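You operate a simulated robot arm through the tools that you are given. There is no shell and no other tool. Be economical: measure what you need, move in short steps, check, and stop when the job is done.

You run a simulated two-armed robot. Do the job below in one go: nothing can be reset, and whatever is moved stays where it is left.

## Task
Put the orange block on the black bench top away on the steel bench top. Take the white hose and leave it in the orange tray. Fetch the low orange tray and set it in the grey tray. Pick up the red can from the steel bench top with one hand, pass it to the other hand and put it on the black bench top. Take the red plug from the holes of the grey rack and leave it on the steel bench top. Fetch the silver peg from the top of the wooden table and set it on the green disc. Do these in any order. Set down upright: red can.

The check looks at the end state, three seconds after you hand in, the way a careful person would. Anything else that was tipped, shoved, dropped, spilled or broken makes it a failure.

## Robot
Two 6-joint arms with two-finger grippers on one trunk, on a base that drives. Base frame: it is fixed to the floor where the robot stands at the start and does not move with it; the origin is under the middle of the robot, x ahead of it, y to its left, z up. Readings come in mm, degrees, newtons and seconds.
The left shoulder is at the start at [60, 143, 904], the right one opposite. With the tool pointing down near the work surface each hand reaches from about 320 to 720 mm from the robot's upright axis, wherever it stands, measured 20 degrees to its own side. Places, roughly: black bench top [1100, 200, 800]; green disc (10x10x1 cm) [-3700, -100, 900]; grey tray (30x24x15 cm) [1600, 100, 900]; low orange tray (10x7x4 cm) [2300, 100, 800]; orange block (6x6x4 cm) [500, 100, 800]; orange tray (49x26x9 cm) [-1100, 0, 1000]; red can [2250, 250, 1000]; red plug (4x3x8 cm) [5900, 0, 900]; silver peg (4x4x7 cm) [-3700, -500, 900]; steel bench top [3300, 200, 800]; white hose [2000, 0, 750]. Payload 2.45 kg a hand.
Tool frame (each hand has its own): the origin (TCP) lies between the finger pads and is the grasp point; the fingertips stand 26 mm ahead of it; z points along the fingers, y is the line along which they close. The gripper opens to 96 mm. The gripper's body begins 69 mm behind the TCP.
Orientation is that of the tool frame in the base frame, as a unit quaternion [x, y, z, w]. With the fingers straight down and closing along the base's y, the tool's x points along the base's -x, its y along +y and its z along -z.

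## Interface
- The arms move only by the tool apply_moves. It takes "left_increments", "right_increments" or both (then of equal length, played together; a hand with none holds still); each is a list of rows, each an object of numbers (a shift or turn left out is 0, a gripper value left out holds the last): "dx", "dy", "dz": the shift along the tool's x, y, z in mm; "rx", "ry", "rz": the turn, a rotation vector about the tool's x, y, z in degrees; "hand": the finger opening in mm, from 0 to 96. In form: [{"dx": .., "dy": .., "dz": .., "rx": .., "ry": .., "rz": .., "hand": ..}, ...]. A call has 1 to 10 rows; each row shifts and turns the commanded pose from where the row before left it, along the tool's axes as they then stand. A row lasts 0.2 s, in which the tool goes at most 50 mm and 8.6 degrees; a call with a longer step from one row to the next is refused whole, and so is a gripper value outside its range. Where a pose cannot be reached the arm comes as near as it can. A force on the tool above 40 N (or 10 N above the force at the start of the call, whichever is more), or a blocked arm, ends the call early, and 0.2 s more pass. Each finger halts on what it meets, pressing with about 22 N; the grip force reading is that of the motor and also rises with nothing between the fingers. The clock runs only during rows and for 0.2 s after the last one: add rows that do not move to give the fingers time. The reply holds the time, the measured pose of the TCP, the force on the tool along the base axes, the opening and the grip force, in the units named above and with some noise, with the torque about the TCP (base axes, N m) and any sound that the robot's microphone picked up.
- Cameras (640 x 400 px; columns grow to the right, rows downward): "scene" is now at [94.9, -43.7, 1482.9]; the picture's right is [-0.76, -0.65, 0.00], its down [-0.60, 0.71, -0.36] and it looks along [0.23, -0.28, -0.93] (base axes); focal length 214 px, centre (320, 200). "left" rides on the left gripper at [82, -3, -98] in its tool frame; the picture's right is [0.04, 1.00, 0.00], its down [-0.73, 0.03, -0.68] and it looks along [-0.68, 0.03, 0.73] (tool axes); focal length 256 px, centre (320, 200). "right" rides on the right gripper at [82, 3, -98] in its tool frame; the picture's right is [-0.04, 1.00, 0.00], its down [-0.73, -0.03, -0.68] and it looks along [-0.68, -0.03, 0.73] (tool axes); focal length 256 px, centre (320, 200). There is no depth. A picture from a camera that has moved, and an enlarged one, comes with that camera's place and axes in the base frame and with its lens.
- snapshot(camera): a new picture of that camera. No time passes.
- lift_body(by): slides the trunk up (or, below 0, down) by that many mm; the arms and the scene camera ride with it, the base frame stays. It gives what a move gives, with no picture.
- drive_base(legs): drives the robot by 1 to 6 legs, each [ahead, turn to the left] in mm and degrees, along the robot's own axes; the way and the turn of a leg run together, so that a leg with both is an arc; at most 1500 mm and 180 degrees a leg. The arms and the cameras ride along, it lands a little off, and it stops where it bumps. It gives what a move gives.
- pan_tilt(pan, tilt): turns the head with the scene camera to pan (to the left, within 86 degrees either way) and tilt (down, from -29 to 69), counted from straight ahead of the robot. It gives what a move gives.
- inspect(camera, box): a new picture of the part [left, top, right, bottom] of that camera's present view, enlarged. No time passes.
- hand_in(): hands the job in; it is judged then, once.

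Go step by step. Nothing tells you exact positions but the pictures and the camera data: compare them with the known pose of the tool, close in by small moves and look again before you grip or let go. The budget is 196 turns and 172 pictures, counting those below and the enlarged ones. Unless the task says otherwise, let go and move clear before handing in, and close with one line.

The tools are called after "Call:" as a command line: name --argument value ..., lists and objects as JSON in quotes. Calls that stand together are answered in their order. apply_moves: Moves the arms, as the interface text tells. Its arguments: {"type":"object","properties":{"left_increments":{"type":"array","items":{"type":"object","properties":{"dx":{"type":"number"},"dy":{"type":"number"},"dz":{"type":"number"},"rx":{"type":"number"},"ry":{"type":"number"},"rz":{"type":"number"},"hand":{"type":"number"}}}},"right_increments":{"type":"array","items":{"type":"object","properties":{"dx":{"type":"number"},"dy":{"type":"number"},"dz":{"type":"number"},"rx":{"type":"number"},"ry":{"type":"number"},"rz":{"type":"number"},"hand":{"type":"number"}}}}},"required":[]} The other tools are called the same way: lift_body (by) slides the trunk up or down; drive_base (legs) drives the base; pan_tilt (pan, tilt) turns the head that bears the scene camera; snapshot (camera) takes a picture; inspect (camera, box) takes an enlarged picture of a part of a camera's view; hand_in () hands the job in.

At the start:

```text
time_s: 0.0
left_ee_pos: [245.4, 361.8, 1284.0]
left_ee_rot: [-0.004, 1.0, -0.001, 0.0]
left_wrist_force: [-0.1, 0.4, 1.0]
left_moment: [0.0, 0.01, 0.03]
left_grip_width: 95.9
left_finger_force: 0.0
right_ee_pos: [303.3, 3.7, 1284.9]
right_ee_rot: [-0.003, 1.0, 0.001, 0.0]
right_wrist_force: [0.8, 0.7, 0.2]
right_moment: [-0.01, 0.0, 0.0]
right_grip_width: 96.0
right_finger_force: 0.1
trunk travel left (down, up): [-529.0, 61.0]
robot x, y, heading: [1.9, 2.1, 0.0]
head pan, tilt: [-49.8, 68.8]
```

scene: 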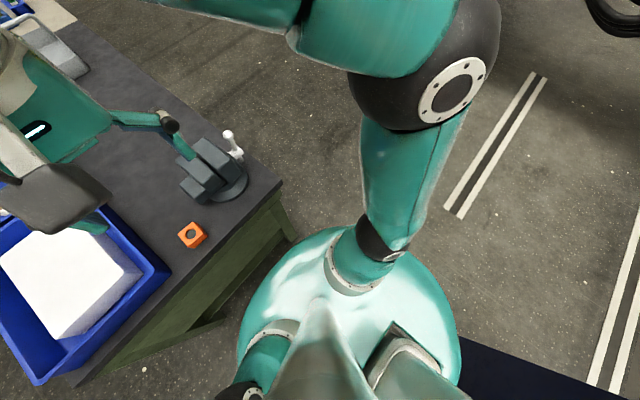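
right: 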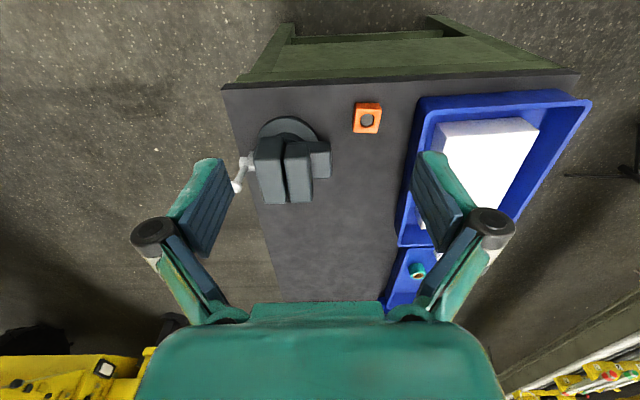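
left: 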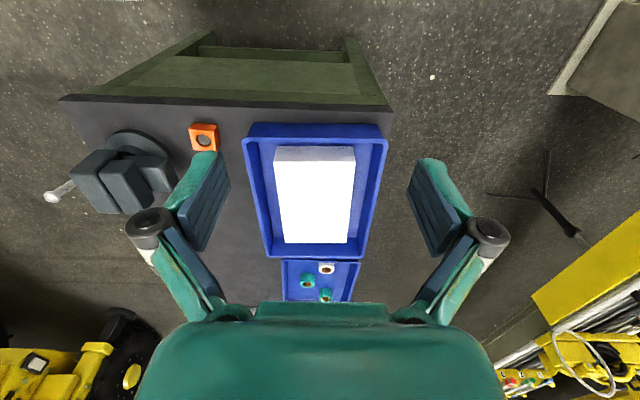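

I see the black bench in front with the orange block near its near edge. I'll look around first to map the surroundings.

Call:
pan_tilt --pan 0 --tilt 20

Call:
snapshot --camera "scene"

Call:
pan_tilt --pan 80 --tilt 20

Call:
snapshot --camera "scene"

Call:
pan_tilt --pan -80 --tilt 20

Call:
snapshot --camera "scene"

```text
time_s: 1.2
left_ee_pos: [244.9, 361.0, 1284.2]
left_ee_rot: [-0.004, 1.0, -0.001, 0.001]
left_wrist_force: [-0.3, 0.0, 0.1]
left_moment: [0.02, -0.03, 0.02]
left_grip_width: 96.2
left_finger_force: 0.0
right_ee_pos: [303.6, 3.4, 1283.4]
right_ee_rot: [-0.003, 1.0, 0.0, 0.0]
right_wrist_force: [-0.2, -0.6, 0.0]
right_moment: [-0.01, -0.03, -0.01]
right_grip_width: 96.0
right_finger_force: 0.1
trunk travel left (down, up): [-529.0, 61.0]
robot x, y, heading: [-2.9, -1.7, -0.1]
head pan, tilt: [0.0, 20.0]
```

```text
168 pictures are left
camera scene: at [152.0, -1.1, 1550.4], right [0.0, -1.0, 0.0], down [-0.34, 0.0, -0.94], along [0.94, 0.0, -0.34], focal length 214 px, centre (320, 200)
```

scene: 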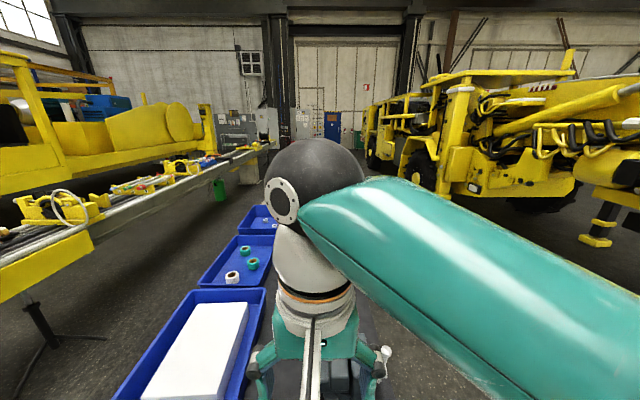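

```text
time_s: 2.7
left_ee_pos: [244.6, 362.3, 1283.8]
left_ee_rot: [-0.003, 1.0, -0.001, 0.001]
left_wrist_force: [-0.1, 0.1, -0.5]
left_moment: [0.0, -0.01, 0.01]
left_grip_width: 96.2
left_finger_force: 0.2
right_ee_pos: [304.4, 3.1, 1283.9]
right_ee_rot: [-0.003, 1.0, 0.0, 0.0]
right_wrist_force: [0.0, 0.5, -0.7]
right_moment: [0.0, 0.0, 0.01]
right_grip_width: 96.1
right_finger_force: 0.0
trunk travel left (down, up): [-529.0, 61.0]
robot x, y, heading: [2.0, -0.8, -0.1]
head pan, tilt: [80.0, 20.0]
```

```text
167 pictures are left
camera scene: at [75.1, 90.7, 1550.5], right [0.98, -0.17, 0.0], down [-0.06, -0.34, -0.94], along [0.16, 0.93, -0.34], focal length 214 px, centre (320, 200)
```

scene: 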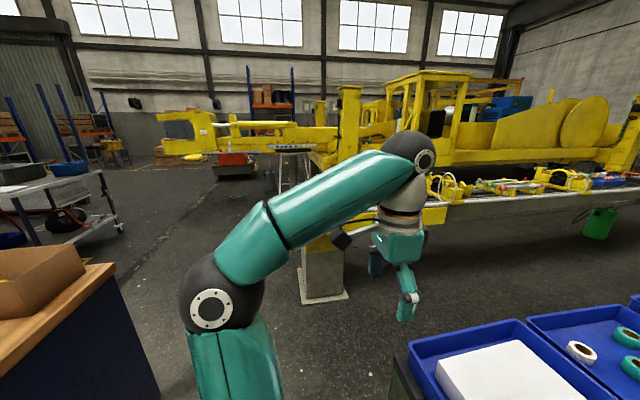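

```text
time_s: 5.2
left_ee_pos: [245.2, 361.8, 1284.2]
left_ee_rot: [-0.003, 1.0, -0.001, 0.001]
left_wrist_force: [0.3, 0.5, 0.2]
left_moment: [0.0, 0.05, 0.01]
left_grip_width: 95.8
left_finger_force: 0.1
right_ee_pos: [303.2, 2.9, 1284.4]
right_ee_rot: [-0.003, 1.0, 0.001, 0.0]
right_wrist_force: [-0.9, -0.1, 0.5]
right_moment: [0.01, 0.02, 0.0]
right_grip_width: 96.0
right_finger_force: 0.1
trunk travel left (down, up): [-529.0, 61.0]
robot x, y, heading: [2.4, 0.4, 0.0]
head pan, tilt: [-80.0, 20.0]
```

```text
166 pictures are left
camera scene: at [75.1, -92.7, 1550.5], right [-0.98, -0.17, 0.0], down [-0.06, 0.34, -0.94], along [0.16, -0.93, -0.34], focal length 214 px, centre (320, 200)
```

scene: 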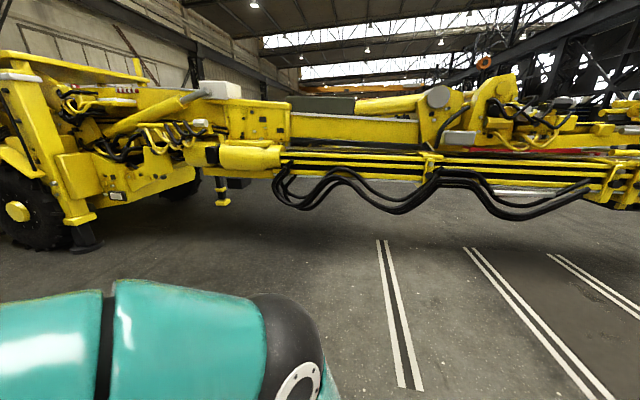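

The block lies at about (481, 101, 820) with a grey vise to its right. I move the right hand over it and look again.

Call:
apply_moves --right_increments '[{"dx": -18, "dy": 10, "dz": 32}, {"dx": -18, "dy": 10, "dz": 32}, {"dx": -18, "dy": 10, "dz": 32}, {"dx": -18, "dy": 10, "dz": 32}, {"dx": -18, "dy": 10, "dz": 32}, {"dx": -18, "dy": 10, "dz": 32}, {"dx": -18, "dy": 10, "dz": 32}, {"dx": -18, "dy": 10, "dz": 32}, {"dx": -17, "dy": 9, "dz": 32}, {"dx": -17, "dy": 9, "dz": 32}]'

Call:
snapshot --camera "right"

Call:
snapshot --camera "left"

```text
time_s: 7.4
left_ee_pos: [246.2, 362.2, 1284.8]
left_ee_rot: [-0.004, 1.0, -0.001, 0.001]
left_wrist_force: [0.5, -0.4, -0.2]
left_moment: [-0.05, 0.02, 0.0]
left_grip_width: 95.9
left_finger_force: 0.1
right_ee_pos: [481.6, 103.5, 963.1]
right_ee_rot: [-0.002, 1.0, 0.0, 0.0]
right_wrist_force: [0.0, -0.2, -1.0]
right_moment: [0.0, 0.01, -0.02]
right_grip_width: 95.8
right_finger_force: 0.1
trunk travel left (down, up): [-529.0, 61.0]
robot x, y, heading: [-1.1, -0.4, 0.1]
head pan, tilt: [-80.0, 20.0]
```

```text
165 pictures are left
camera right: at [400.3, 106.8, 1059.9], right [0.03, 1.0, 0.0], down [0.73, -0.03, 0.68], along [0.68, -0.02, -0.73], focal length 256 px, centre (320, 200)
```

right: 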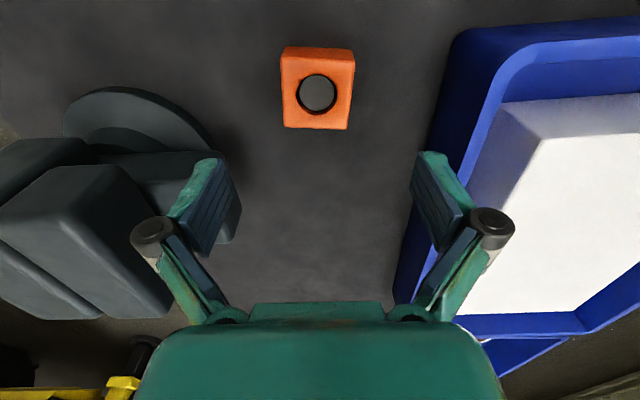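

```text
164 pictures are left
camera left: at [164.2, 358.7, 1382.1], right [-0.05, 1.0, 0.0], down [0.73, 0.04, 0.68], along [0.68, 0.03, -0.73], focal length 256 px, centre (320, 200)
```

left: 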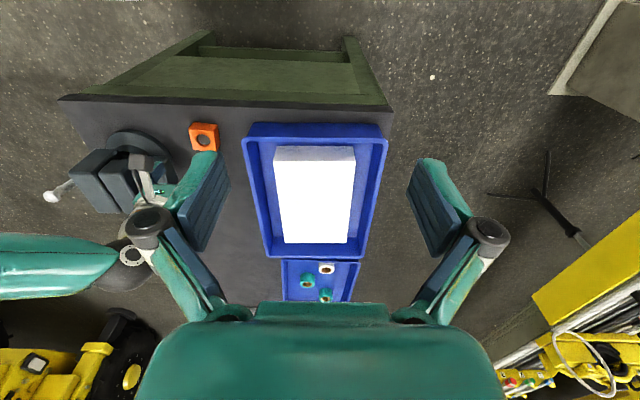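

The hand is centred over the block. I descend, grip and lift.

Call:
apply_moves --right_increments '[{"dz": 32, "dx": 1}, {"dz": 32, "dx": 1}, {"dz": 32}, {"dz": 31}, {"hand": 50}, {"hand": 50}, {"hand": 50}, {"hand": 50}]'

Call:
snapshot --camera "right"

```text
time_s: 9.1
left_ee_pos: [243.2, 362.5, 1285.5]
left_ee_rot: [-0.003, 1.0, 0.0, 0.002]
left_wrist_force: [0.2, 0.6, 1.2]
left_moment: [-0.05, 0.02, -0.01]
left_grip_width: 96.0
left_finger_force: 0.1
right_ee_pos: [480.6, 102.3, 841.9]
right_ee_rot: [-0.003, 1.0, 0.0, 0.005]
right_wrist_force: [-2.0, -6.9, 23.2]
right_moment: [-0.78, 0.41, -0.16]
right_grip_width: 55.9
right_finger_force: 38.4
trunk travel left (down, up): [-529.0, 61.0]
robot x, y, heading: [-1.2, 1.5, -0.1]
head pan, tilt: [-80.0, 20.0]
stopped in row 8 (right hand): the force on the tool passed its limit at 43 N (the readings are from after the stop); the commanded pose is now the measured one
```

```text
163 pictures are left
camera right: at [398.6, 104.8, 939.7], right [0.04, 1.0, 0.0], down [0.73, -0.03, 0.69], along [0.68, -0.02, -0.73], focal length 256 px, centre (320, 200)
```

right: 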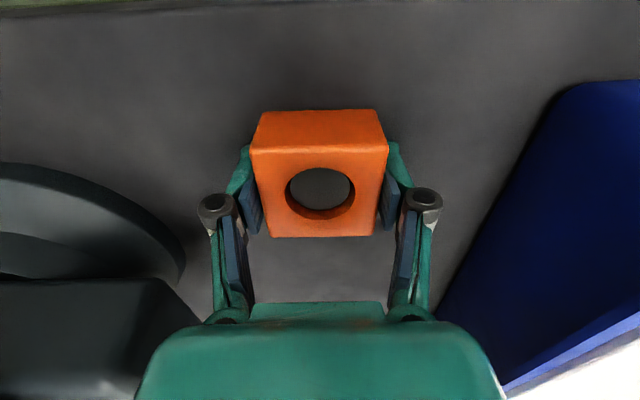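

The block is held; I lift it.

Call:
apply_moves --right_increments '[{"dz": -10}, {"dz": -20}, {"dz": -40}, {"dz": -40}, {"dz": -40}]'

Call:
snapshot --camera "right"

```text
time_s: 10.3
left_ee_pos: [244.4, 362.4, 1284.3]
left_ee_rot: [-0.003, 1.0, -0.001, 0.001]
left_wrist_force: [-0.2, 0.3, -0.5]
left_moment: [0.02, 0.0, 0.01]
left_grip_width: 95.9
left_finger_force: 0.0
right_ee_pos: [480.2, 103.0, 991.9]
right_ee_rot: [-0.004, 1.0, 0.0, 0.001]
right_wrist_force: [-0.1, -0.1, -2.9]
right_moment: [0.0, 0.03, 0.03]
right_grip_width: 55.8
right_finger_force: 22.3
trunk travel left (down, up): [-529.0, 61.0]
robot x, y, heading: [1.5, 2.0, 0.3]
head pan, tilt: [-80.0, 20.0]
```

```text
162 pictures are left
camera right: at [398.3, 106.1, 1088.1], right [0.03, 1.0, 0.0], down [0.73, -0.02, 0.68], along [0.68, -0.02, -0.73], focal length 256 px, centre (320, 200)
```

right: 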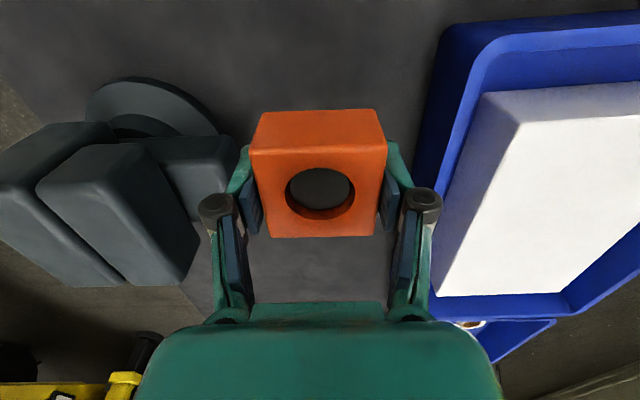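

Block in hand. I retract the arm high, then drive right, off the row of benches.

Call:
apply_moves --right_increments '[{"dz": -40}, {"dz": -40}, {"dz": -40}, {"dz": -40, "dx": 20}, {"dz": -40, "dx": 20}, {"dz": -40, "dx": 20}, {"dz": -40, "dx": 20, "dy": -20}, {"dx": 30, "dy": -30}, {"dx": 30, "dy": -30}, {"dx": 30, "dy": -30}]'

Call:
drive_base --legs '[[0, -90], [800, 0]]'

Call:
pan_tilt --pan 80 --tilt 25

Call:
snapshot --camera "scene"

Call:
pan_tilt --pan -80 --tilt 25

Call:
snapshot --camera "scene"

```text
time_s: 12.5
left_ee_pos: [241.9, 360.2, 1285.8]
left_ee_rot: [-0.004, 1.0, 0.0, 0.002]
left_wrist_force: [-0.2, 0.3, 0.3]
left_moment: [0.04, -0.08, 0.01]
left_grip_width: 96.3
left_finger_force: 0.1
right_ee_pos: [303.7, -13.3, 1262.9]
right_ee_rot: [-0.003, 1.0, 0.001, 0.003]
right_wrist_force: [-0.7, -1.2, -2.4]
right_moment: [0.01, -0.04, 0.0]
right_grip_width: 56.1
right_finger_force: 22.1
right hand out of reach, approached as far as the arm can: row 7
trunk travel left (down, up): [-529.0, 61.0]
robot x, y, heading: [-1.0, -2.8, 0.2]
head pan, tilt: [-80.0, 20.0]
```

```text
time_s: 16.1
left_ee_pos: [421.3, -115.0, 1286.4]
left_ee_rot: [0.577, 0.816, 0.0, 0.001]
left_wrist_force: [0.0, -1.2, -0.2]
left_moment: [0.03, -0.02, 0.02]
left_grip_width: 96.2
left_finger_force: 0.0
right_ee_pos: [89.1, -298.3, 1263.1]
right_ee_rot: [0.577, 0.817, 0.0, 0.002]
right_wrist_force: [-1.0, -0.6, -3.4]
right_moment: [0.02, -0.08, 0.01]
right_grip_width: 55.8
right_finger_force: 22.0
trunk travel left (down, up): [-529.0, 61.0]
robot x, y, heading: [25.3, 4.3, -71.1]
head pan, tilt: [-80.0, 20.0]
stopped in leg 1: the robot was blocked; the commanded pose is now the measured one
```

```text
time_s: 18.5
left_ee_pos: [423.7, -113.4, 1285.5]
left_ee_rot: [0.577, 0.817, -0.001, 0.001]
left_wrist_force: [-0.8, 0.5, 0.2]
left_moment: [-0.01, 0.0, 0.02]
left_grip_width: 96.1
left_finger_force: 0.0
right_ee_pos: [91.6, -295.2, 1262.7]
right_ee_rot: [0.576, 0.817, -0.002, 0.002]
right_wrist_force: [1.1, 0.0, -3.0]
right_moment: [-0.03, -0.03, -0.03]
right_grip_width: 55.7
right_finger_force: 21.8
trunk travel left (down, up): [-529.0, 61.0]
robot x, y, heading: [24.0, 10.3, -70.9]
head pan, tilt: [80.0, 25.0]
```

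```text
161 pictures are left
camera scene: at [136.1, -36.5, 1542.4], right [0.15, -0.99, 0.0], down [-0.42, -0.06, -0.91], along [0.9, 0.14, -0.42], focal length 214 px, centre (320, 200)
```

scene: 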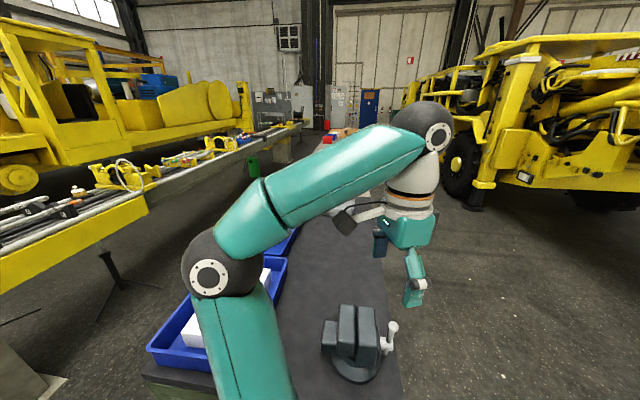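

```text
time_s: 21.0
left_ee_pos: [424.3, -113.5, 1285.4]
left_ee_rot: [0.576, 0.817, 0.0, 0.0]
left_wrist_force: [-0.2, 0.2, 0.3]
left_moment: [-0.02, 0.02, -0.02]
left_grip_width: 96.0
left_finger_force: 0.1
right_ee_pos: [89.9, -295.9, 1263.7]
right_ee_rot: [0.577, 0.817, -0.001, 0.002]
right_wrist_force: [-0.6, 0.2, -2.1]
right_moment: [0.04, 0.03, 0.03]
right_grip_width: 55.7
right_finger_force: 22.1
trunk travel left (down, up): [-529.0, 61.0]
robot x, y, heading: [25.6, 9.8, -71.0]
head pan, tilt: [-80.0, 25.0]
```

```text
160 pictures are left
camera scene: at [-35.7, -95.0, 1542.4], right [-0.48, 0.88, 0.0], down [0.37, 0.2, -0.91], along [-0.79, -0.44, -0.42], focal length 214 px, centre (320, 200)
```

scene: 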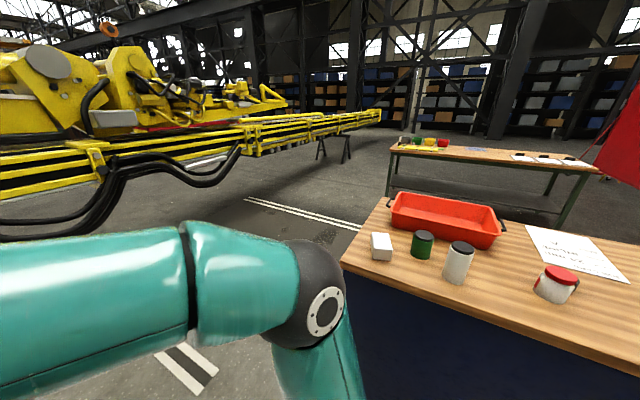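

The turn was blocked at -71°. I look down around the base to find what it touches.

Call:
pan_tilt --pan -86 --tilt 60

Call:
snapshot --camera "scene"

Call:
pan_tilt --pan 70 --tilt 65

Call:
snapshot --camera "scene"

```text
time_s: 22.0
left_ee_pos: [423.6, -115.5, 1285.9]
left_ee_rot: [0.577, 0.817, -0.001, 0.001]
left_wrist_force: [0.3, -0.1, -0.2]
left_moment: [-0.01, 0.0, 0.01]
left_grip_width: 95.9
left_finger_force: 0.1
right_ee_pos: [91.4, -297.0, 1262.0]
right_ee_rot: [0.576, 0.818, -0.001, 0.001]
right_wrist_force: [0.2, -0.5, -2.9]
right_moment: [-0.03, -0.02, 0.05]
right_grip_width: 55.7
right_finger_force: 22.2
trunk travel left (down, up): [-529.0, 61.0]
robot x, y, heading: [26.5, 7.2, -71.0]
head pan, tilt: [-85.9, 60.0]
```

```text
159 pictures are left
camera scene: at [-16.4, -76.5, 1492.4], right [-0.39, 0.92, 0.0], down [0.8, 0.34, -0.5], along [-0.46, -0.19, -0.87], focal length 214 px, centre (320, 200)
```

scene: 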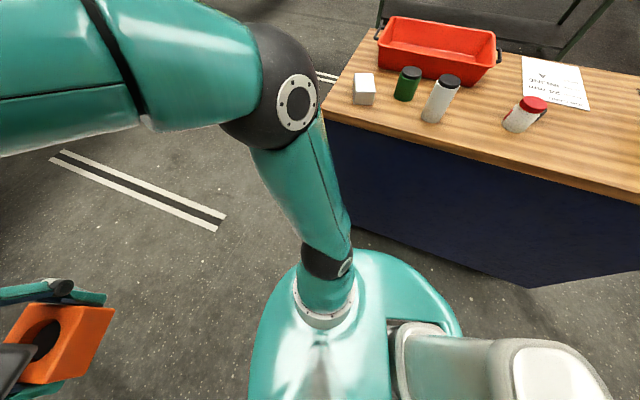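

```text
time_s: 24.4
left_ee_pos: [424.6, -114.7, 1285.4]
left_ee_rot: [0.576, 0.817, 0.0, 0.001]
left_wrist_force: [0.1, 0.2, -0.1]
left_moment: [0.01, 0.02, 0.01]
left_grip_width: 96.1
left_finger_force: 0.1
right_ee_pos: [90.9, -296.8, 1262.3]
right_ee_rot: [0.576, 0.818, -0.002, 0.002]
right_wrist_force: [-0.5, 0.9, -2.4]
right_moment: [-0.04, 0.02, 0.02]
right_grip_width: 55.7
right_finger_force: 21.7
trunk travel left (down, up): [-529.0, 61.0]
robot x, y, heading: [25.8, 3.5, -71.3]
head pan, tilt: [70.0, 65.0]
```

```text
158 pictures are left
camera scene: at [105.7, -51.9, 1486.7], right [-0.02, -1.0, 0.0], down [-0.91, 0.02, -0.42], along [0.42, -0.01, -0.91], focal length 214 px, centre (320, 200)
```

scene: 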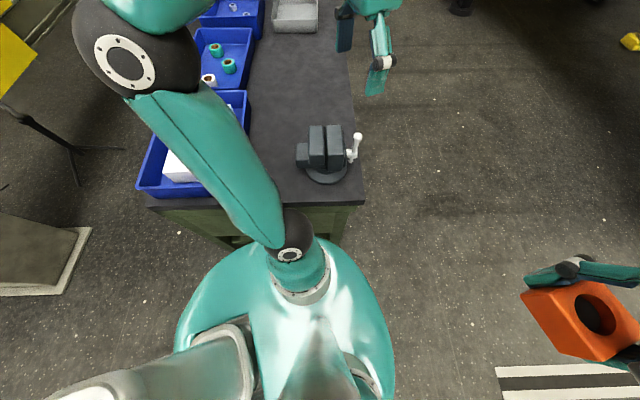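

The base seems tight between bench and desk. I try a small step ahead, along the gap.

Call:
drive_base --legs '[[120, 0]]'

```text
time_s: 25.6
left_ee_pos: [463.0, -230.0, 1285.2]
left_ee_rot: [0.577, 0.817, -0.001, 0.0]
left_wrist_force: [-0.3, -0.7, 0.5]
left_moment: [0.06, 0.04, 0.0]
left_grip_width: 96.3
left_finger_force: 0.0
right_ee_pos: [130.6, -410.6, 1261.9]
right_ee_rot: [0.577, 0.817, 0.0, 0.001]
right_wrist_force: [1.2, -0.7, -2.6]
right_moment: [0.02, 0.02, -0.04]
right_grip_width: 55.7
right_finger_force: 21.7
trunk travel left (down, up): [-529.0, 61.0]
robot x, y, heading: [68.1, -104.4, -71.0]
head pan, tilt: [70.0, 65.0]
```

Moved freely. I continue the turn and drive out to the aisle.

Call:
drive_base --legs '[[0, -25], [600, 0]]'

```text
time_s: 30.5
left_ee_pos: [309.6, -983.9, 1285.6]
left_ee_rot: [0.739, 0.673, 0.0, 0.0]
left_wrist_force: [0.0, 0.2, 0.5]
left_moment: [-0.02, 0.01, -0.02]
left_grip_width: 96.1
left_finger_force: 0.0
right_ee_pos: [-68.1, -1008.7, 1261.9]
right_ee_rot: [0.739, 0.674, -0.001, 0.002]
right_wrist_force: [-0.4, -0.4, -3.0]
right_moment: [0.03, 0.02, -0.04]
right_grip_width: 55.8
right_finger_force: 22.1
trunk travel left (down, up): [-529.0, 61.0]
robot x, y, heading: [1.3, -706.9, -95.8]
head pan, tilt: [70.0, 65.0]
```

In the aisle at y≈-707. I turn to face +x and drive alongside the benches, looking left.

Call:
drive_base --legs '[[100, 0], [0, 95.8], [1500, 0]]'

Call:
pan_tilt --pan 60 --tilt 30

Call:
snapshot --camera "scene"

```text
time_s: 35.0
left_ee_pos: [347.5, -584.8, 1285.4]
left_ee_rot: [0.189, 0.982, -0.002, 0.001]
left_wrist_force: [0.9, 0.4, 0.1]
left_moment: [-0.06, 0.0, 0.03]
left_grip_width: 96.1
left_finger_force: 0.1
right_ee_pos: [263.0, -955.8, 1264.7]
right_ee_rot: [0.189, 0.982, 0.0, 0.002]
right_wrist_force: [1.6, 1.3, -2.4]
right_moment: [-0.03, 0.06, 0.0]
right_grip_width: 55.8
right_finger_force: 21.7
trunk travel left (down, up): [-529.0, 61.0]
robot x, y, heading: [-19.6, -826.7, -22.4]
head pan, tilt: [70.0, 65.0]
stopped in leg 2: the robot was blocked; the commanded pose is now the measured one
```

```text
time_s: 36.0
left_ee_pos: [345.9, -586.4, 1286.7]
left_ee_rot: [0.189, 0.982, 0.0, 0.001]
left_wrist_force: [-0.5, -0.8, 0.6]
left_moment: [0.03, -0.03, -0.04]
left_grip_width: 96.0
left_finger_force: 0.1
right_ee_pos: [262.8, -957.3, 1265.2]
right_ee_rot: [0.189, 0.982, 0.0, 0.003]
right_wrist_force: [-0.5, 0.1, -2.5]
right_moment: [0.01, 0.01, 0.01]
right_grip_width: 55.8
right_finger_force: 21.8
trunk travel left (down, up): [-529.0, 61.0]
robot x, y, heading: [-22.0, -834.3, -22.3]
head pan, tilt: [60.0, 30.0]
```

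```text
157 pictures are left
camera scene: at [105.4, -798.9, 1534.3], right [0.61, -0.79, 0.0], down [-0.4, -0.31, -0.87], along [0.68, 0.53, -0.5], focal length 214 px, centre (320, 200)
```

scene: 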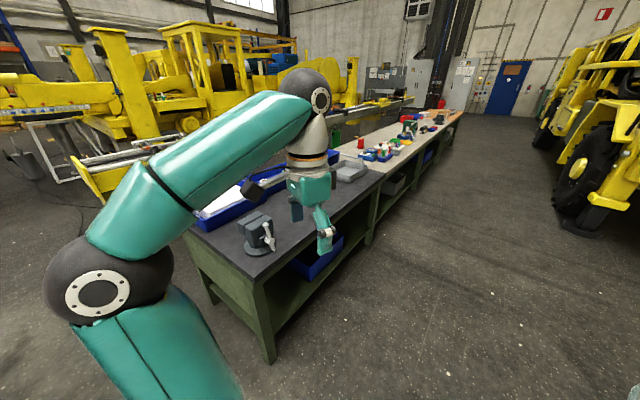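

The rear catches the desk, so the base is longer at the back. I drive ahead first, then straighten.

Call:
drive_base --legs '[[400, 0], [0, 22.3], [900, 0]]'

Call:
snapshot --camera "scene"

```text
time_s: 44.2
left_ee_pos: [1508.1, -627.1, 1286.7]
left_ee_rot: [0.006, 1.0, 0.0, 0.001]
left_wrist_force: [0.6, 0.1, 1.2]
left_moment: [0.01, 0.01, -0.02]
left_grip_width: 95.7
left_finger_force: 0.1
right_ee_pos: [1563.7, -1001.2, 1265.3]
right_ee_rot: [0.006, 1.0, 0.001, 0.003]
right_wrist_force: [0.3, 0.3, -3.6]
right_moment: [0.0, 0.03, -0.03]
right_grip_width: 55.8
right_finger_force: 21.8
trunk travel left (down, up): [-529.0, 61.0]
robot x, y, heading: [1253.0, -987.9, -1.1]
head pan, tilt: [60.0, 30.0]
```

```text
156 pictures are left
camera scene: at [1360.5, -912.0, 1534.3], right [0.86, -0.51, 0.0], down [-0.26, -0.43, -0.87], along [0.44, 0.74, -0.5], focal length 214 px, centre (320, 200)
```

scene: 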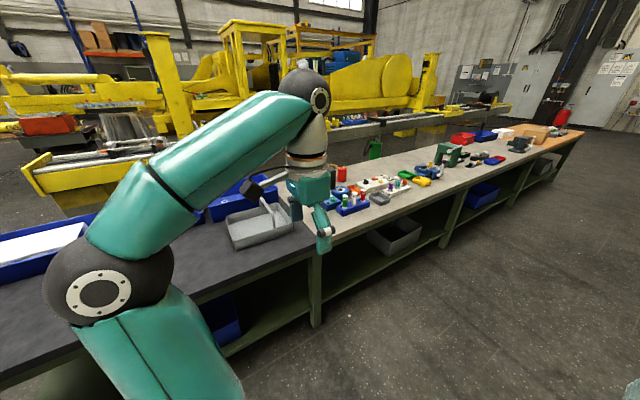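

The steel bench follows the black one (from x≈1800). I drive on to get a good view of the crowded section.

Call:
drive_base --legs '[[1150, 1], [0, 90]]'

Call:
pan_tilt --pan 0 --tilt 30

Call:
snapshot --camera "scene"

Call:
snapshot --camera "left"

```text
time_s: 53.4
left_ee_pos: [2136.0, -646.2, 1287.5]
left_ee_rot: [-0.59, 0.807, -0.001, 0.002]
left_wrist_force: [-1.1, 0.2, 0.5]
left_moment: [0.0, -0.02, -0.05]
left_grip_width: 95.9
left_finger_force: 0.0
right_ee_pos: [2513.2, -702.2, 1266.1]
right_ee_rot: [-0.591, 0.807, 0.001, 0.002]
right_wrist_force: [-0.3, 1.4, -2.6]
right_moment: [-0.05, -0.03, -0.01]
right_grip_width: 56.0
right_finger_force: 21.8
trunk travel left (down, up): [-529.0, 61.0]
robot x, y, heading: [2438.2, -1005.3, 72.6]
head pan, tilt: [60.0, 30.0]
stopped in leg 2: the robot was blocked; the commanded pose is now the measured one
```

```text
time_s: 54.7
left_ee_pos: [2138.6, -646.6, 1288.9]
left_ee_rot: [-0.591, 0.807, 0.001, 0.001]
left_wrist_force: [-0.9, -0.1, -0.4]
left_moment: [-0.02, 0.02, -0.02]
left_grip_width: 95.9
left_finger_force: 0.1
right_ee_pos: [2515.4, -703.9, 1267.1]
right_ee_rot: [-0.591, 0.807, 0.002, 0.003]
right_wrist_force: [-0.4, 0.5, -2.3]
right_moment: [0.0, 0.0, -0.01]
right_grip_width: 56.1
right_finger_force: 22.5
trunk travel left (down, up): [-529.0, 61.0]
robot x, y, heading: [2438.2, -1006.0, 72.7]
head pan, tilt: [0.0, 30.0]
```

```text
155 pictures are left
camera scene: at [2481.0, -861.2, 1534.4], right [0.96, -0.3, 0.0], down [-0.15, -0.48, -0.87], along [0.26, 0.83, -0.5], focal length 214 px, centre (320, 200)
```

scene: 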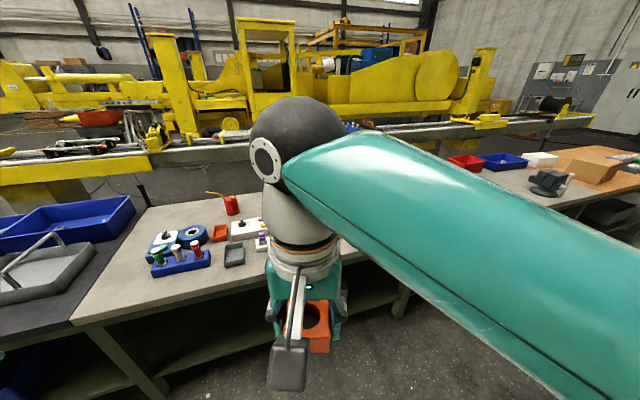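

```text
154 pictures are left
camera left: at [2117.3, -725.1, 1386.4], right [-0.96, 0.26, 0.0], down [0.19, 0.71, 0.68], along [0.18, 0.66, -0.73], focal length 256 px, centre (320, 200)
```

left: 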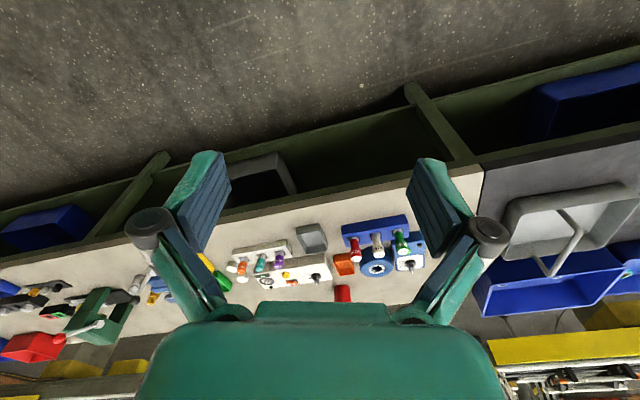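

Blocked again at 72.6°. I move closer to the bench, then complete the turn.

Call:
drive_base --legs '[[200, 0], [0, 17]]'

Call:
pan_tilt --pan -86 --tilt 30

Call:
snapshot --camera "scene"

Call:
pan_tilt --pan 40 --tilt 40

Call:
snapshot --camera "scene"

```text
time_s: 57.4
left_ee_pos: [2105.3, -560.2, 1289.0]
left_ee_rot: [-0.704, 0.71, 0.001, 0.002]
left_wrist_force: [-0.3, 0.0, -0.1]
left_moment: [0.03, 0.03, -0.01]
left_grip_width: 95.7
left_finger_force: 0.0
right_ee_pos: [2482.7, -502.2, 1267.6]
right_ee_rot: [-0.704, 0.71, 0.003, 0.001]
right_wrist_force: [0.1, 0.0, -2.1]
right_moment: [0.04, 0.05, 0.0]
right_grip_width: 55.8
right_finger_force: 22.2
trunk travel left (down, up): [-529.0, 61.0]
robot x, y, heading: [2504.8, -813.5, 89.8]
head pan, tilt: [0.0, 30.0]
```

```text
time_s: 59.0
left_ee_pos: [2105.7, -559.6, 1289.9]
left_ee_rot: [-0.705, 0.71, 0.0, 0.002]
left_wrist_force: [1.0, 0.2, 0.0]
left_moment: [-0.03, 0.01, -0.01]
left_grip_width: 95.6
left_finger_force: 0.1
right_ee_pos: [2482.1, -502.0, 1267.2]
right_ee_rot: [-0.704, 0.71, 0.003, 0.001]
right_wrist_force: [0.5, 0.9, -2.9]
right_moment: [0.03, -0.03, 0.02]
right_grip_width: 55.6
right_finger_force: 22.4
trunk travel left (down, up): [-529.0, 61.0]
robot x, y, heading: [2503.6, -811.7, 89.8]
head pan, tilt: [-85.9, 30.0]
```

```text
153 pictures are left
camera scene: at [2593.2, -747.6, 1534.4], right [0.07, -1.0, 0.0], down [-0.5, -0.03, -0.87], along [0.86, 0.06, -0.5], focal length 214 px, centre (320, 200)
```

scene: 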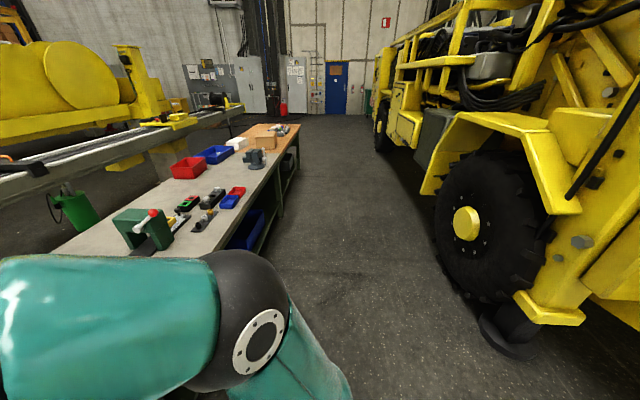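

```text
time_s: 61.1
left_ee_pos: [2105.3, -559.9, 1288.4]
left_ee_rot: [-0.705, 0.709, 0.001, 0.001]
left_wrist_force: [0.4, -0.2, 0.3]
left_moment: [0.03, -0.04, 0.02]
left_grip_width: 95.9
left_finger_force: 0.1
right_ee_pos: [2482.3, -501.0, 1267.6]
right_ee_rot: [-0.704, 0.71, 0.003, 0.002]
right_wrist_force: [-0.8, 0.3, -3.6]
right_moment: [-0.01, -0.01, 0.0]
right_grip_width: 55.8
right_finger_force: 22.1
trunk travel left (down, up): [-529.0, 61.0]
robot x, y, heading: [2504.2, -811.2, 89.8]
head pan, tilt: [40.0, 40.0]
```

```text
152 pictures are left
camera scene: at [2448.6, -688.5, 1519.0], right [0.77, 0.64, 0.0], down [0.41, -0.49, -0.77], along [-0.49, 0.59, -0.64], focal length 214 px, centre (320, 200)
```

scene: 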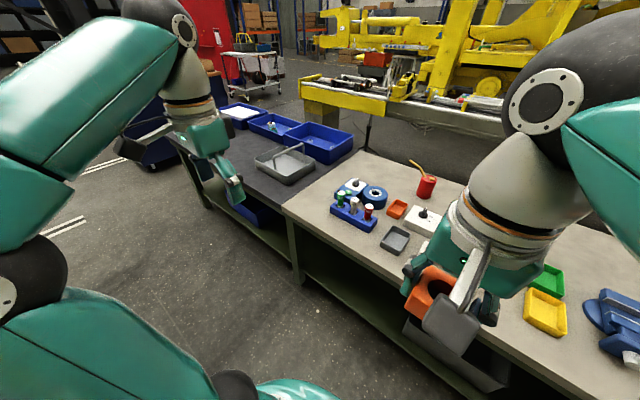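

I see the items: blue stand with cylinders, small orange tray, grey small tray, red can. I zoom in to identify them.

Call:
inspect --camera "scene" --box '[220, 80, 460, 290]'

Call:
snapshot --camera "left"

Call:
snapshot --camera "right"

```text
1.90 times, centred on (340, 185) of scene
camera zoom: at [2448.6, -688.5, 1519.0], right [0.77, 0.64, 0.0], down [0.41, -0.49, -0.77], along [-0.49, 0.59, -0.64], focal length 408 px, centre (282, 229)
```

zoom: 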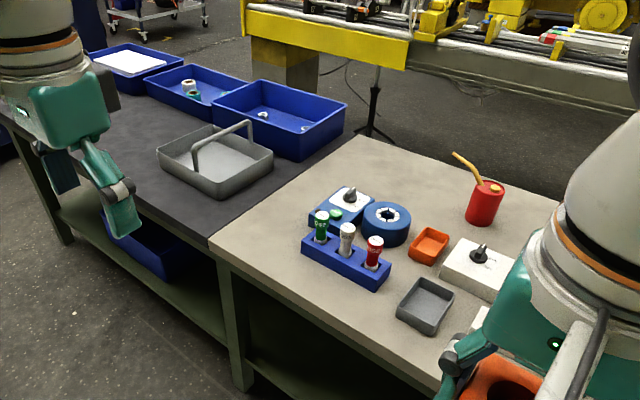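

```text
150 pictures are left
camera left: at [2108.5, -640.7, 1386.9], right [-1.0, -0.03, 0.0], down [-0.02, 0.73, 0.68], along [-0.02, 0.68, -0.73], focal length 256 px, centre (320, 200)
```

left: 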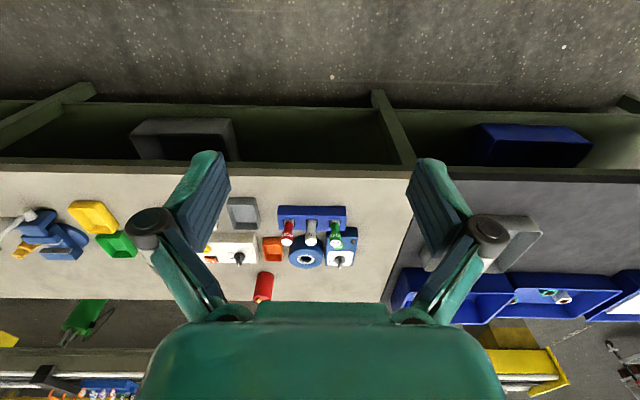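

```text
149 pictures are left
camera right: at [2478.1, -583.9, 1363.7], right [-1.0, 0.05, 0.0], down [0.04, 0.73, 0.68], along [0.03, 0.68, -0.73], focal length 256 px, centre (320, 200)
```

right: 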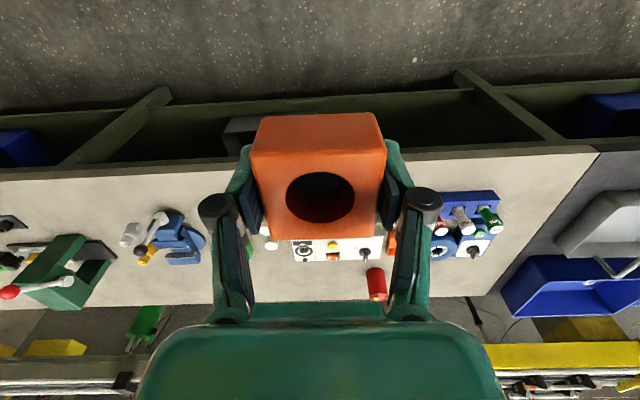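

The "white hose" should be the white tube in the blue stand near (2084, 0). I drive closer to the bench to place the block and measure.

Call:
drive_base --legs '[[150, 0]]'

Call:
snapshot --camera "left"

Call:
snapshot --camera "right"

Call:
pan_tilt --pan 0 --tilt 68

Call:
snapshot --camera "scene"

```text
time_s: 62.5
left_ee_pos: [2106.0, -405.2, 1288.8]
left_ee_rot: [-0.705, 0.709, 0.001, 0.001]
left_wrist_force: [0.4, 0.6, -0.3]
left_moment: [-0.06, 0.0, 0.02]
left_grip_width: 95.8
left_finger_force: 0.1
right_ee_pos: [2483.4, -348.3, 1266.0]
right_ee_rot: [-0.704, 0.71, 0.003, 0.001]
right_wrist_force: [-0.8, 1.1, -2.4]
right_moment: [-0.07, 0.01, 0.02]
right_grip_width: 55.9
right_finger_force: 22.0
trunk travel left (down, up): [-529.0, 61.0]
robot x, y, heading: [2505.1, -663.4, 89.7]
head pan, tilt: [40.0, 40.0]
```

```text
148 pictures are left
camera left: at [2109.1, -486.9, 1386.6], right [-1.0, -0.03, 0.0], down [-0.02, 0.73, 0.68], along [-0.02, 0.68, -0.73], focal length 256 px, centre (320, 200)
```

left: 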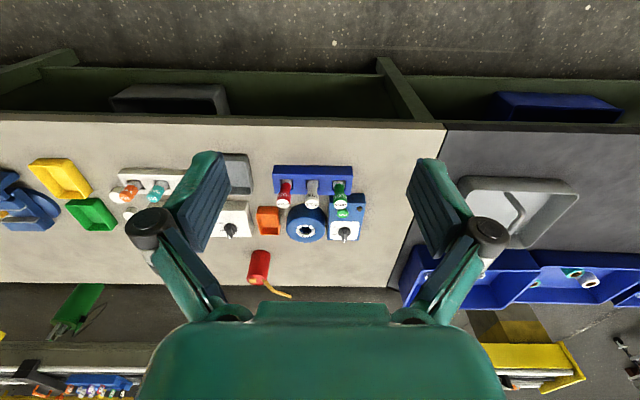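

```text
147 pictures are left
camera right: at [2478.6, -430.2, 1363.3], right [-1.0, 0.05, 0.0], down [0.04, 0.73, 0.68], along [0.03, 0.68, -0.73], focal length 256 px, centre (320, 200)
```

right: 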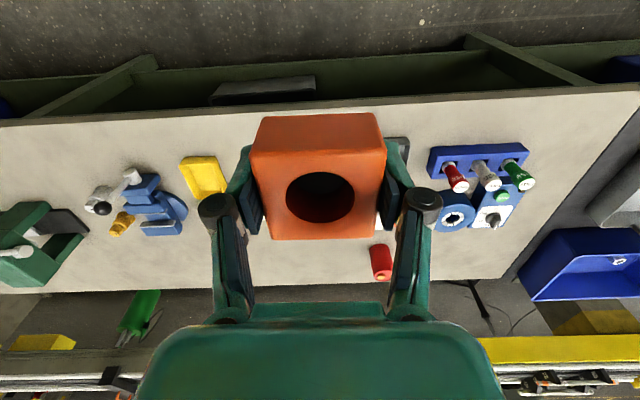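

```text
time_s: 63.5
left_ee_pos: [2105.6, -407.5, 1289.2]
left_ee_rot: [-0.705, 0.709, 0.001, 0.002]
left_wrist_force: [-0.9, 0.2, 0.5]
left_moment: [-0.02, 0.04, -0.02]
left_grip_width: 96.3
left_finger_force: 0.1
right_ee_pos: [2482.2, -350.8, 1267.5]
right_ee_rot: [-0.704, 0.71, 0.002, 0.002]
right_wrist_force: [-0.4, 0.3, -3.0]
right_moment: [-0.02, -0.02, 0.01]
right_grip_width: 56.0
right_finger_force: 21.9
trunk travel left (down, up): [-529.0, 61.0]
robot x, y, heading: [2502.6, -661.8, 89.7]
head pan, tilt: [0.0, 68.0]
```

```text
146 pictures are left
camera scene: at [2503.6, -545.4, 1483.7], right [1.0, 0.0, 0.0], down [0.0, -0.93, -0.37], along [0.0, 0.37, -0.93], focal length 214 px, centre (320, 200)
```

scene: 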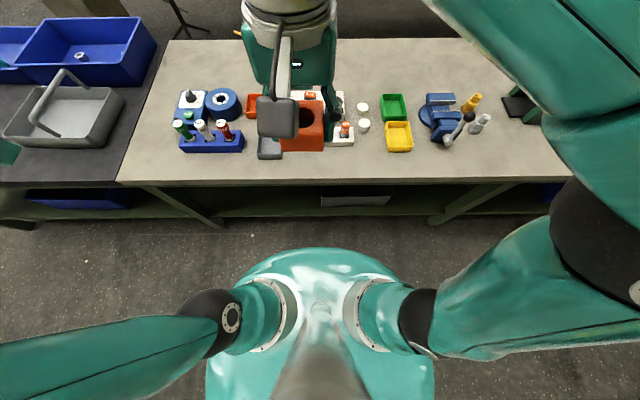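

Clear overview now: base front has ~150 mm to the bench. A free spot for the block is at about (2680, -130) on the steel bench; I move the right hand above it.

Call:
apply_moves --right_increments '[{"dx": -27.6, "dy": -24.7}, {"dx": -27.6, "dy": -24.7}, {"dx": -27.6, "dy": -24.7}, {"dx": -27.6, "dy": -24.7}, {"dx": -27.6, "dy": -24.7}, {"dx": -27.6, "dy": -24.7}, {"dx": -27.6, "dy": -24.7}, {"dx": -27.6, "dy": -24.7, "dz": 30}, {"dz": 45}, {"dz": 45}]'

Call:
apply_moves --right_increments '[{"dz": 45}, {"dz": 45}, {"dz": 45}, {"dz": 45}]'

Call:
snapshot --camera "scene"

Call:
snapshot --camera "right"

```text
time_s: 65.7
left_ee_pos: [2107.0, -406.6, 1289.6]
left_ee_rot: [-0.705, 0.709, 0.001, 0.0]
left_wrist_force: [0.0, -0.7, -0.9]
left_moment: [-0.03, 0.02, 0.01]
left_grip_width: 96.0
left_finger_force: 0.0
right_ee_pos: [2683.5, -135.8, 1135.9]
right_ee_rot: [-0.705, 0.71, 0.003, 0.001]
right_wrist_force: [0.4, -0.3, -2.4]
right_moment: [-0.03, 0.06, 0.01]
right_grip_width: 55.8
right_finger_force: 22.4
right hand out of reach, approached as far as the arm can: row 7
trunk travel left (down, up): [-529.0, 61.0]
robot x, y, heading: [2507.2, -660.5, 89.6]
head pan, tilt: [0.0, 68.0]
```

```text
time_s: 66.7
left_ee_pos: [2106.4, -405.9, 1289.1]
left_ee_rot: [-0.704, 0.71, 0.0, 0.001]
left_wrist_force: [0.4, -1.2, 0.4]
left_moment: [0.01, 0.01, -0.04]
left_grip_width: 95.8
left_finger_force: 0.0
right_ee_pos: [2680.6, -135.7, 956.1]
right_ee_rot: [-0.704, 0.71, 0.003, 0.001]
right_wrist_force: [-0.2, 0.1, -3.3]
right_moment: [0.0, -0.01, -0.01]
right_grip_width: 55.9
right_finger_force: 22.1
trunk travel left (down, up): [-529.0, 61.0]
robot x, y, heading: [2502.6, -657.5, 90.0]
head pan, tilt: [0.0, 68.0]
```

```text
145 pictures are left
camera scene: at [2503.8, -544.1, 1483.6], right [1.0, 0.0, 0.0], down [0.0, -0.93, -0.37], along [0.0, 0.37, -0.93], focal length 214 px, centre (320, 200)
```

scene: 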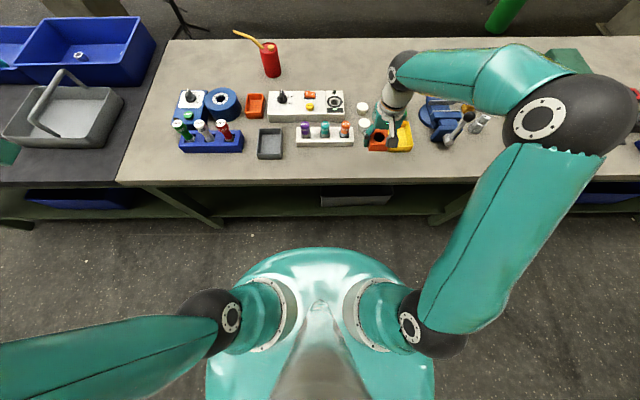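

```text
144 pictures are left
camera right: at [2677.4, -217.4, 1053.1], right [-1.0, 0.05, 0.0], down [0.04, 0.73, 0.68], along [0.03, 0.68, -0.73], focal length 256 px, centre (320, 200)
```

right: 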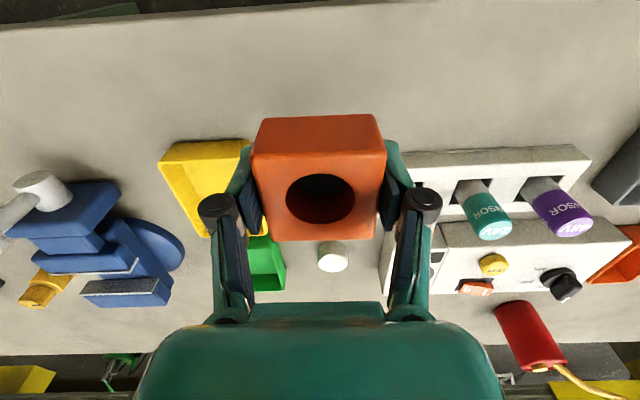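

Spot is clear. I shift slightly to the front and lower the block.

Call:
apply_moves --right_increments '[{"dz": 30, "dx": 12, "dy": 4}, {"dz": 30}, {"dz": 30}, {"dz": 10}, {"dz": 4}, {"dz": 4}]'

```text
time_s: 68.1
left_ee_pos: [2106.1, -406.5, 1289.4]
left_ee_rot: [-0.705, 0.709, 0.001, 0.002]
left_wrist_force: [-0.1, -0.1, 0.3]
left_moment: [-0.03, 0.0, -0.02]
left_grip_width: 96.0
left_finger_force: 0.1
right_ee_pos: [2676.7, -148.7, 849.1]
right_ee_rot: [-0.704, 0.71, 0.003, 0.0]
right_wrist_force: [0.3, 0.3, -2.8]
right_moment: [0.02, -0.05, 0.03]
right_grip_width: 55.9
right_finger_force: 21.7
trunk travel left (down, up): [-529.0, 61.0]
robot x, y, heading: [2504.9, -659.9, 89.9]
head pan, tilt: [0.0, 68.0]
```

Call:
apply_moves --right_increments '[{"dz": 2}, {"dz": 2}, {"dz": 2}, {"dz": 1.5}, {"dz": 1.5}]'

Call:
snapshot --camera "right"

```text
time_s: 69.3
left_ee_pos: [2106.0, -408.7, 1289.9]
left_ee_rot: [-0.705, 0.71, 0.002, 0.002]
left_wrist_force: [-0.5, 0.0, -0.2]
left_moment: [-0.01, 0.01, -0.01]
left_grip_width: 95.9
left_finger_force: 0.0
right_ee_pos: [2677.4, -148.9, 844.0]
right_ee_rot: [-0.704, 0.71, 0.004, 0.004]
right_wrist_force: [1.4, -0.8, 21.1]
right_moment: [-0.31, -0.5, 0.03]
right_grip_width: 55.9
right_finger_force: 22.1
trunk travel left (down, up): [-529.0, 61.0]
robot x, y, heading: [2504.7, -661.0, 90.0]
head pan, tilt: [0.0, 68.0]
```

```text
143 pictures are left
camera right: at [2673.6, -230.1, 939.4], right [-1.0, 0.05, 0.0], down [0.04, 0.73, 0.69], along [0.03, 0.69, -0.73], focal length 256 px, centre (320, 200)
```

right: 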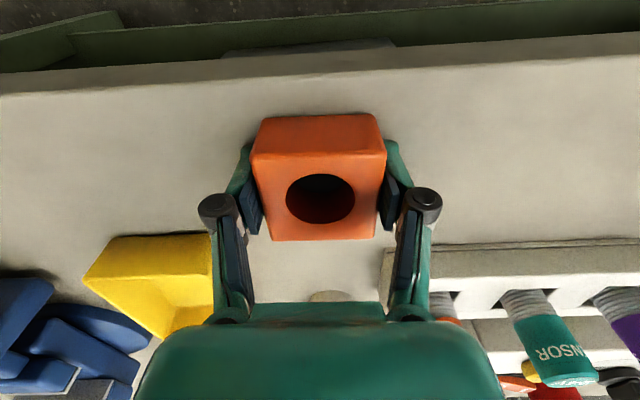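

Contact made; I open and rise straight up.

Call:
apply_moves --right_increments '[{"dz": -1.5, "hand": 80}, {"hand": 84}, {"hand": 84}, {"dz": -20}, {"dz": -45}, {"dz": -45}, {"dz": -45}, {"dz": -45}]'

Call:
snapshot --camera "right"

Call:
snapshot --camera "scene"

```text
time_s: 71.1
left_ee_pos: [2105.9, -407.5, 1289.1]
left_ee_rot: [-0.705, 0.71, 0.0, 0.002]
left_wrist_force: [-0.4, 0.7, -0.5]
left_moment: [0.02, 0.04, -0.02]
left_grip_width: 96.2
left_finger_force: 0.0
right_ee_pos: [2676.7, -150.9, 1042.2]
right_ee_rot: [-0.704, 0.71, 0.005, 0.002]
right_wrist_force: [-0.2, 0.5, -0.3]
right_moment: [0.0, -0.02, -0.01]
right_grip_width: 84.1
right_finger_force: 0.1
trunk travel left (down, up): [-529.0, 61.0]
robot x, y, heading: [2505.0, -661.2, 89.6]
head pan, tilt: [0.0, 68.0]
```

```text
142 pictures are left
camera right: at [2673.0, -232.8, 1139.2], right [-1.0, 0.05, 0.0], down [0.04, 0.73, 0.68], along [0.03, 0.68, -0.73], focal length 256 px, centre (320, 200)
```

right: 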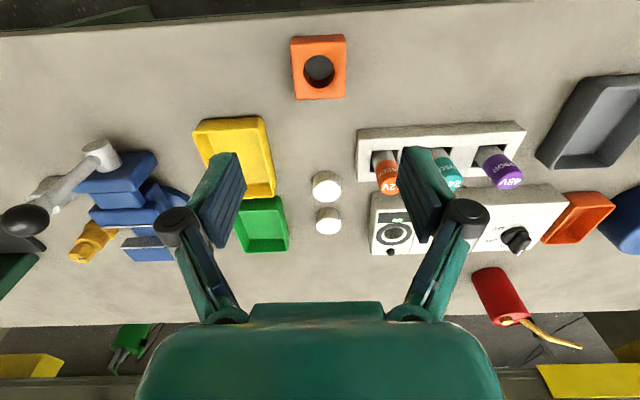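

```text
141 pictures are left
camera scene: at [2503.6, -546.1, 1483.7], right [1.0, 0.0, 0.0], down [0.0, -0.93, -0.37], along [0.0, 0.37, -0.93], focal length 214 px, centre (320, 200)
```

scene: 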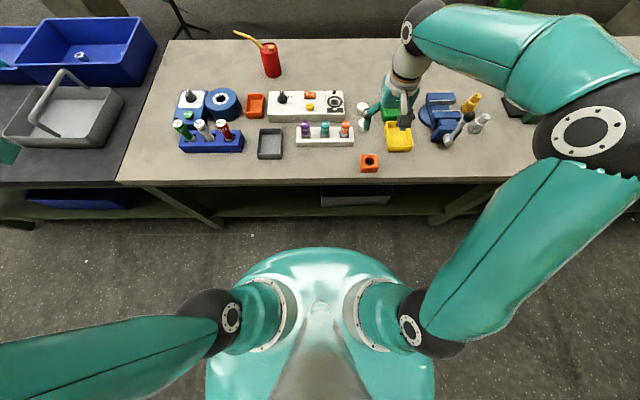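

Block placed well. Next I fetch the plug: I raise and retract the right arm, back up and drive to the +x end.

Call:
apply_moves --right_increments '[{"dz": -45}, {"dz": -45}, {"dz": -45}, {"dz": -45, "dx": 10}, {"dz": -45, "dx": 10}, {"dx": 32, "dy": 32}, {"dx": 32, "dy": 32}, {"dx": 32, "dy": 32}, {"dx": 32, "dy": 32}, {"dx": 32, "dy": 32, "hand": 96}]'

Call:
drive_base --legs '[[-110, 0], [0, -90]]'

```text
time_s: 73.3
left_ee_pos: [2106.1, -408.1, 1289.3]
left_ee_rot: [-0.705, 0.709, 0.001, 0.002]
left_wrist_force: [0.4, 0.0, -0.3]
left_moment: [0.03, 0.03, 0.0]
left_grip_width: 96.2
left_finger_force: 0.1
right_ee_pos: [2515.1, -332.1, 1264.2]
right_ee_rot: [-0.703, 0.711, 0.003, 0.002]
right_wrist_force: [-0.4, -0.9, -0.5]
right_moment: [0.01, -0.03, 0.01]
right_grip_width: 95.9
right_finger_force: 0.1
right hand out of reach, approached as far as the arm can: row 5
trunk travel left (down, up): [-529.0, 61.0]
robot x, y, heading: [2503.4, -660.6, 89.9]
head pan, tilt: [0.0, 68.0]
```

```text
time_s: 77.7
left_ee_pos: [2611.2, -310.5, 1289.7]
left_ee_rot: [-0.169, 0.986, 0.0, 0.001]
left_wrist_force: [0.9, -1.0, 0.4]
left_moment: [0.06, 0.03, 0.03]
left_grip_width: 96.0
left_finger_force: 0.0
right_ee_pos: [2823.1, -667.7, 1262.0]
right_ee_rot: [-0.169, 0.986, 0.002, 0.003]
right_wrist_force: [-0.4, 0.0, 1.3]
right_moment: [0.08, 0.02, -0.02]
right_grip_width: 95.8
right_finger_force: 0.1
trunk travel left (down, up): [-529.0, 61.0]
robot x, y, heading: [2496.0, -740.5, 19.4]
head pan, tilt: [0.0, 68.0]
stopped in leg 2: the robot was blocked; the commanded pose is now the measured one
```

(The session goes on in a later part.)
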